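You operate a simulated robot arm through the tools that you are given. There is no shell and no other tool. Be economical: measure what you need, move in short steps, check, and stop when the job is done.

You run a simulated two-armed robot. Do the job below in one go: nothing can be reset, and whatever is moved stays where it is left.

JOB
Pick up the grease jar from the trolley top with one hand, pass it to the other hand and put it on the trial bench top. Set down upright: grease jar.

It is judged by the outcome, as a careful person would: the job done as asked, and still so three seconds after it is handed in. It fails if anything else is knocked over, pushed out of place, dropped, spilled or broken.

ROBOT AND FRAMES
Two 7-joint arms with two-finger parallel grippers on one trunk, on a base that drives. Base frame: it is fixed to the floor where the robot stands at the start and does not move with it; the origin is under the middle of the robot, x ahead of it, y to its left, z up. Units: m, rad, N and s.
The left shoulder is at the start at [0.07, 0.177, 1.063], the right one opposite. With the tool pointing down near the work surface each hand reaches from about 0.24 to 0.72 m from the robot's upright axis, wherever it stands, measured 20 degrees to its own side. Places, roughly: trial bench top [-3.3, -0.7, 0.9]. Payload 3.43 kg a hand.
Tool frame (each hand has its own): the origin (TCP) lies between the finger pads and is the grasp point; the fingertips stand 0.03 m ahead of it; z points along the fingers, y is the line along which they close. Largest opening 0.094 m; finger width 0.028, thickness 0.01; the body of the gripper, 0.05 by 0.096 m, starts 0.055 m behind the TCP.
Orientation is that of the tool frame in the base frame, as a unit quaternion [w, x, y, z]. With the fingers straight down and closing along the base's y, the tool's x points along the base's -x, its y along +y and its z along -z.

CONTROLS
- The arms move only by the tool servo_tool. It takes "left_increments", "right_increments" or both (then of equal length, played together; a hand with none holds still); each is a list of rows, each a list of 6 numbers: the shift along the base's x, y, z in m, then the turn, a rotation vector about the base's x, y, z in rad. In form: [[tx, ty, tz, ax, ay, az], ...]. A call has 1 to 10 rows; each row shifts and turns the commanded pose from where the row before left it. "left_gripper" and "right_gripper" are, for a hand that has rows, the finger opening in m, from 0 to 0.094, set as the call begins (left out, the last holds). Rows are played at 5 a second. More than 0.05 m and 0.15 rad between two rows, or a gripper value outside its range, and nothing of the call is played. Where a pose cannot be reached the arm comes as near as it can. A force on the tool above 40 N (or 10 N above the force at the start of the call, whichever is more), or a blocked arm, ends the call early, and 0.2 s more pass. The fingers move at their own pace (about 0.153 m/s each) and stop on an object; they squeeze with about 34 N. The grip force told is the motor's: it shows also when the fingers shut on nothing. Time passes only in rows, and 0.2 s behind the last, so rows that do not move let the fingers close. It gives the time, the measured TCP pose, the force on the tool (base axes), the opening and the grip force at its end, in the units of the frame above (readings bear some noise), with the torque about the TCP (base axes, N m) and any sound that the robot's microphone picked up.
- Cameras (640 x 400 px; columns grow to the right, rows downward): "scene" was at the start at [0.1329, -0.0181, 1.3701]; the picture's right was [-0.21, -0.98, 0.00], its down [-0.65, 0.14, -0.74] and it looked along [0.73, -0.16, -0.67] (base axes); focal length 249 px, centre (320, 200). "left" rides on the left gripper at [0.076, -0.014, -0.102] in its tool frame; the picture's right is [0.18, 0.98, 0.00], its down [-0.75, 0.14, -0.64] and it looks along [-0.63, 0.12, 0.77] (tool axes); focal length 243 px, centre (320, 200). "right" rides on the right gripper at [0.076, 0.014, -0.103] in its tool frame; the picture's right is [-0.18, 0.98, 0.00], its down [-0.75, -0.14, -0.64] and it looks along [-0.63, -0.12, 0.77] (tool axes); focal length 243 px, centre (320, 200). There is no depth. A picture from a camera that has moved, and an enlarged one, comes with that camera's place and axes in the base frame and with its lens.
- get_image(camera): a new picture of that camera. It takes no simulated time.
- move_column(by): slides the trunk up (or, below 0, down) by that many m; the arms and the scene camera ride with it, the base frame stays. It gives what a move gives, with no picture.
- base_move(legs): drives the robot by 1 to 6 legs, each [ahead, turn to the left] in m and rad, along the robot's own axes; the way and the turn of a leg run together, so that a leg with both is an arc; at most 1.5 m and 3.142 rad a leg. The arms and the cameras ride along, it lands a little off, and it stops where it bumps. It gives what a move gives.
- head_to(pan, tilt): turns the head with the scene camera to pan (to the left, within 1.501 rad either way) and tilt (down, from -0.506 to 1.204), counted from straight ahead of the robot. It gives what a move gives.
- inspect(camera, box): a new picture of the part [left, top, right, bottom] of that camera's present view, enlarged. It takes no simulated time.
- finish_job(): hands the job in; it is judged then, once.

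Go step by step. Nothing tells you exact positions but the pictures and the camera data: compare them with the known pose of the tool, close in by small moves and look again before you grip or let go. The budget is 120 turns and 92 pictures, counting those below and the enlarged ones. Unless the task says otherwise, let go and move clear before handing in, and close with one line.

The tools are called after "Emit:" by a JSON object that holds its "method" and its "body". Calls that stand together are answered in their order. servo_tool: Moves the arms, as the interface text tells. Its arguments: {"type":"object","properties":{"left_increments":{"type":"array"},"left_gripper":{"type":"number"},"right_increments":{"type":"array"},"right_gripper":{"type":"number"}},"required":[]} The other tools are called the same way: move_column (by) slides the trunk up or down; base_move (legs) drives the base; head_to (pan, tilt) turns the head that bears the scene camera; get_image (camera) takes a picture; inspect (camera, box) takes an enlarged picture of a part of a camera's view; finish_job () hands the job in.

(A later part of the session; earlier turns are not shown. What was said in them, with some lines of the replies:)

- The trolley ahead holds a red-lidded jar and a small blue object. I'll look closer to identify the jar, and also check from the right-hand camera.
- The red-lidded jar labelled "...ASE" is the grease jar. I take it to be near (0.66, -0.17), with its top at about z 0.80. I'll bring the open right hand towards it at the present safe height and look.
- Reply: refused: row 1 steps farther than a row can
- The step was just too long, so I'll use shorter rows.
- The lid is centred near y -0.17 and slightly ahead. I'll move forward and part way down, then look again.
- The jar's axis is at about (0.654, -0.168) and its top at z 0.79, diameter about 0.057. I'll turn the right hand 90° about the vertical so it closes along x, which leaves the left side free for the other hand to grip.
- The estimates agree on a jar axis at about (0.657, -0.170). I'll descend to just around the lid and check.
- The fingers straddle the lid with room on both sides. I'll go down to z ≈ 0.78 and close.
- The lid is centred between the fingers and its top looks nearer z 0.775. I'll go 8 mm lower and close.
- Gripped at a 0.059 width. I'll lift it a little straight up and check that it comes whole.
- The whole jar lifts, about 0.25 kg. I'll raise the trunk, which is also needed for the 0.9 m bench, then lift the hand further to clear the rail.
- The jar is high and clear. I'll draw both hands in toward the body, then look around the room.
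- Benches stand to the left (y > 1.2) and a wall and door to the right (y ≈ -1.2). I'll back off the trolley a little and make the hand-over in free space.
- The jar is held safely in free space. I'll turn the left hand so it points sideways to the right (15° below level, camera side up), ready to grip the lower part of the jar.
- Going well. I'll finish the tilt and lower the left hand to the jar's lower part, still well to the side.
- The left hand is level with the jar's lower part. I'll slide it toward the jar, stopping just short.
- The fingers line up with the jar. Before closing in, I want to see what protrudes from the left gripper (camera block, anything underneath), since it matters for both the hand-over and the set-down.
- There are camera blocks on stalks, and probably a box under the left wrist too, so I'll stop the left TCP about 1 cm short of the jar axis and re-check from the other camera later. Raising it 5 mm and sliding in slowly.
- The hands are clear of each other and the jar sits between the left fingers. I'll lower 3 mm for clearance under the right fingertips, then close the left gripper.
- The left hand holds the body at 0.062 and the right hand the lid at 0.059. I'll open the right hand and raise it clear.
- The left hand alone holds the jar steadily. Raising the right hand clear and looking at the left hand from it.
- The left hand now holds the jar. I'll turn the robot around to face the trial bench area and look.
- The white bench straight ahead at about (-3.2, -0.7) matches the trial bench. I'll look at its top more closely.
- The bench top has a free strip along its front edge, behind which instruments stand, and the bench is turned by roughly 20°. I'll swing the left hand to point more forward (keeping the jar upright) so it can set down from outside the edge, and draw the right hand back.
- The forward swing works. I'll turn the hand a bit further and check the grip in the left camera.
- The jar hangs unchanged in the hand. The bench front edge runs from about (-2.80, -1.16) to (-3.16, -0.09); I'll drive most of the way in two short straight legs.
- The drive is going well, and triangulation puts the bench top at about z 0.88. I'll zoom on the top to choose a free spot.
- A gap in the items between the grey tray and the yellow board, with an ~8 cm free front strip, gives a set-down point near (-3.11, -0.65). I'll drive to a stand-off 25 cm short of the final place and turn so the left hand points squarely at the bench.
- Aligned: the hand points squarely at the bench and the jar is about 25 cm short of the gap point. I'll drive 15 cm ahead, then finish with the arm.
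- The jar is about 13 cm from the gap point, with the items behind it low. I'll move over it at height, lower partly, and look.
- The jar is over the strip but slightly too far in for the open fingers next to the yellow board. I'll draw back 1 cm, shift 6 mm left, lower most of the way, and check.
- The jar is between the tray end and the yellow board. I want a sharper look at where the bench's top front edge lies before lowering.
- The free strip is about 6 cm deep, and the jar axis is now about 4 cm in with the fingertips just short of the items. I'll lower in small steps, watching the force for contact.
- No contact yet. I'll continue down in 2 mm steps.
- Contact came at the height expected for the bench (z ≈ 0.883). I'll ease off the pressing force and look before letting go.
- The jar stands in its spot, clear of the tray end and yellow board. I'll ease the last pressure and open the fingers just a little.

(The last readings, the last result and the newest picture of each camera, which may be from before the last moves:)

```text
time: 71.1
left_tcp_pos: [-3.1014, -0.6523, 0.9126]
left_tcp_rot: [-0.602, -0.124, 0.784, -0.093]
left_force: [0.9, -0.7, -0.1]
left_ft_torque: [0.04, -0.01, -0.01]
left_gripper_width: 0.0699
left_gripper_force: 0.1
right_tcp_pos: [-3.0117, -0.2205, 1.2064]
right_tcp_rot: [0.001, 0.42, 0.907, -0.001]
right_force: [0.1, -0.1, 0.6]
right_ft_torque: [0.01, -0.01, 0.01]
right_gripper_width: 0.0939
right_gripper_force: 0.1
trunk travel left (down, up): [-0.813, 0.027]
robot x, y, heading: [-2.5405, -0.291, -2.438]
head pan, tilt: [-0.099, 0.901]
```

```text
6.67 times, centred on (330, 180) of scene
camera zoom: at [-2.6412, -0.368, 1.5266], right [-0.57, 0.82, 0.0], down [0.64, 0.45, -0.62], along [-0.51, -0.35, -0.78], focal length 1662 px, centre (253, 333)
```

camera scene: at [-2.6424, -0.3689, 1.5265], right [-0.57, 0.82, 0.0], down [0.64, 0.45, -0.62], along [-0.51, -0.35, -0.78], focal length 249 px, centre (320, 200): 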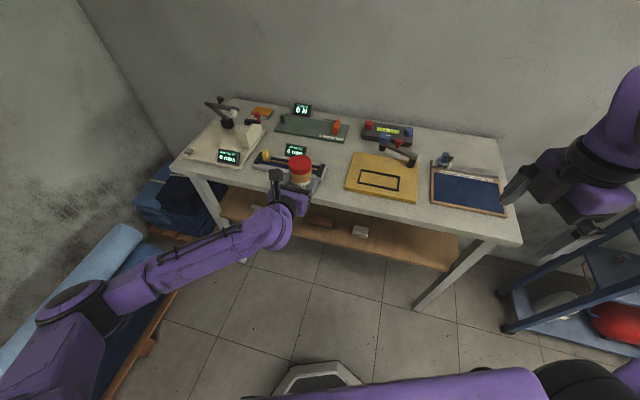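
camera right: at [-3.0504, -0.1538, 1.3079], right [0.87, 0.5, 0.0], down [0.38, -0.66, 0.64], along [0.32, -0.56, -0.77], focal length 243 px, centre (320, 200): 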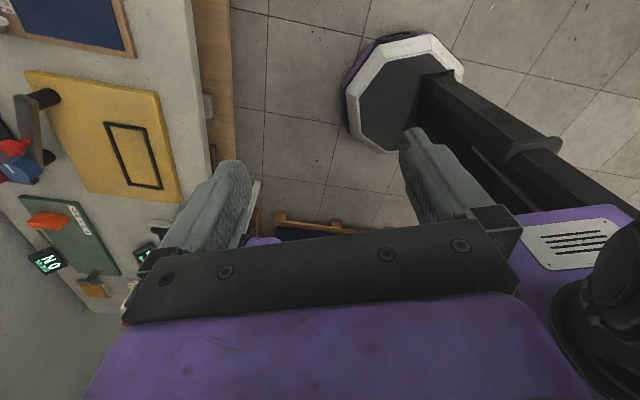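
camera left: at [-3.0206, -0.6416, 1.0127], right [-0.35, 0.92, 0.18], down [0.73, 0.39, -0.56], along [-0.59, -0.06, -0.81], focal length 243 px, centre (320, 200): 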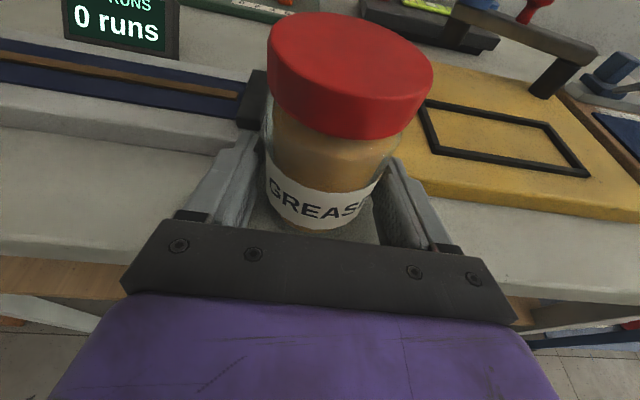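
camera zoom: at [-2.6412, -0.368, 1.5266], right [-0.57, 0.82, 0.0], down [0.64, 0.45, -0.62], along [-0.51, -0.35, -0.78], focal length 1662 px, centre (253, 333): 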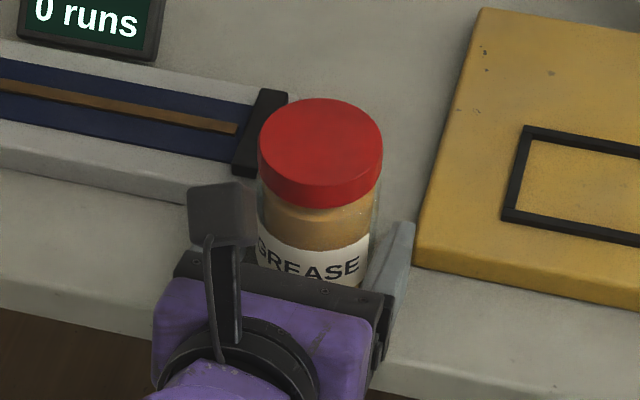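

The jar stands free and nothing was disturbed. I'll withdraw the hand straight back along its fingers.

Emit:
{"method": "servo_tool", "body": {"left_increments": [[0.0095, 0.003, 0, 0, 0, 0], [0.019, 0.0061, 0, 0, 0, 0], [0.019, 0.0061, 0, 0, 0, 0], [0.0286, 0.0091, 0, 0, 0, 0], [0.0286, 0.0091, 0, 0, 0, 0], [0.0286, 0.0091, 0, 0, 0, 0], [0, 0, 0, 0, 0, 0]]}}

Emit:
{"method": "inspect", "body": {"camera": "scene", "box": [280, 140, 380, 230]}}

Emit:
{"method": "get_image", "body": {"camera": "left"}}

```text
time: 72.7
left_tcp_pos: [-2.9682, -0.6097, 0.912]
left_tcp_rot: [-0.601, -0.125, 0.783, -0.095]
left_force: [-0.2, -0.5, -0.3]
left_ft_torque: [0.02, -0.02, -0.02]
left_gripper_width: 0.0702
left_gripper_force: 0.0
right_tcp_pos: [-3.0117, -0.2211, 1.2059]
right_tcp_rot: [0.001, 0.42, 0.908, -0.001]
right_force: [0.2, -1.0, 0.2]
right_ft_torque: [0.0, 0.06, 0.0]
right_gripper_width: 0.0942
right_gripper_force: 0.1
trunk travel left (down, up): [-0.813, 0.027]
robot x, y, heading: [-2.5454, -0.2926, -2.434]
head pan, tilt: [-0.099, 0.901]
```

```text
4.44 times, centred on (330, 185) of scene
camera zoom: at [-2.6417, -0.368, 1.5266], right [-0.57, 0.82, 0.0], down [0.64, 0.45, -0.62], along [-0.51, -0.35, -0.78], focal length 1108 px, centre (276, 267)
```

zoom: 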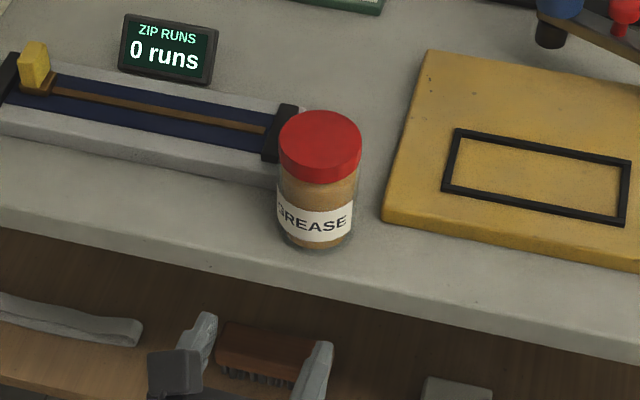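

```text
26 pictures are left
camera left: at [-2.8869, -0.5996, 1.0126], right [-0.35, 0.92, 0.18], down [0.73, 0.39, -0.56], along [-0.59, -0.06, -0.81], focal length 243 px, centre (320, 200)
```

left: 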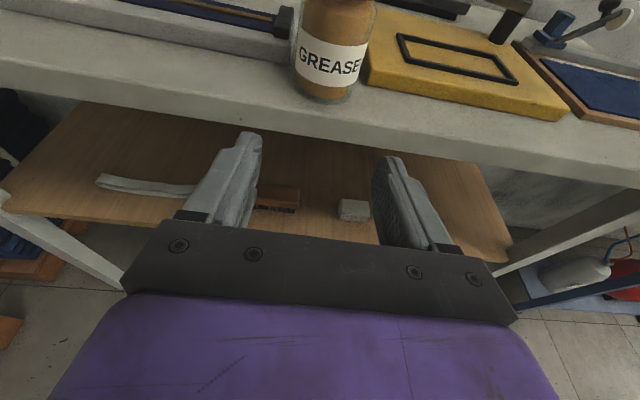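

The jar stands upright and wholly on the trial bench top. Both hands are empty and clear, and the neighbouring instruments are unmoved, so I'm handing in.

Emit:
{"method": "finish_job", "body": {}}

```text
The job is handed in.
```

The grease jar was picked up with the right hand, passed to the left, and now stands upright on the trial bench top; its base is only about 1 cm from the front edge, because instruments fill the space behind it.
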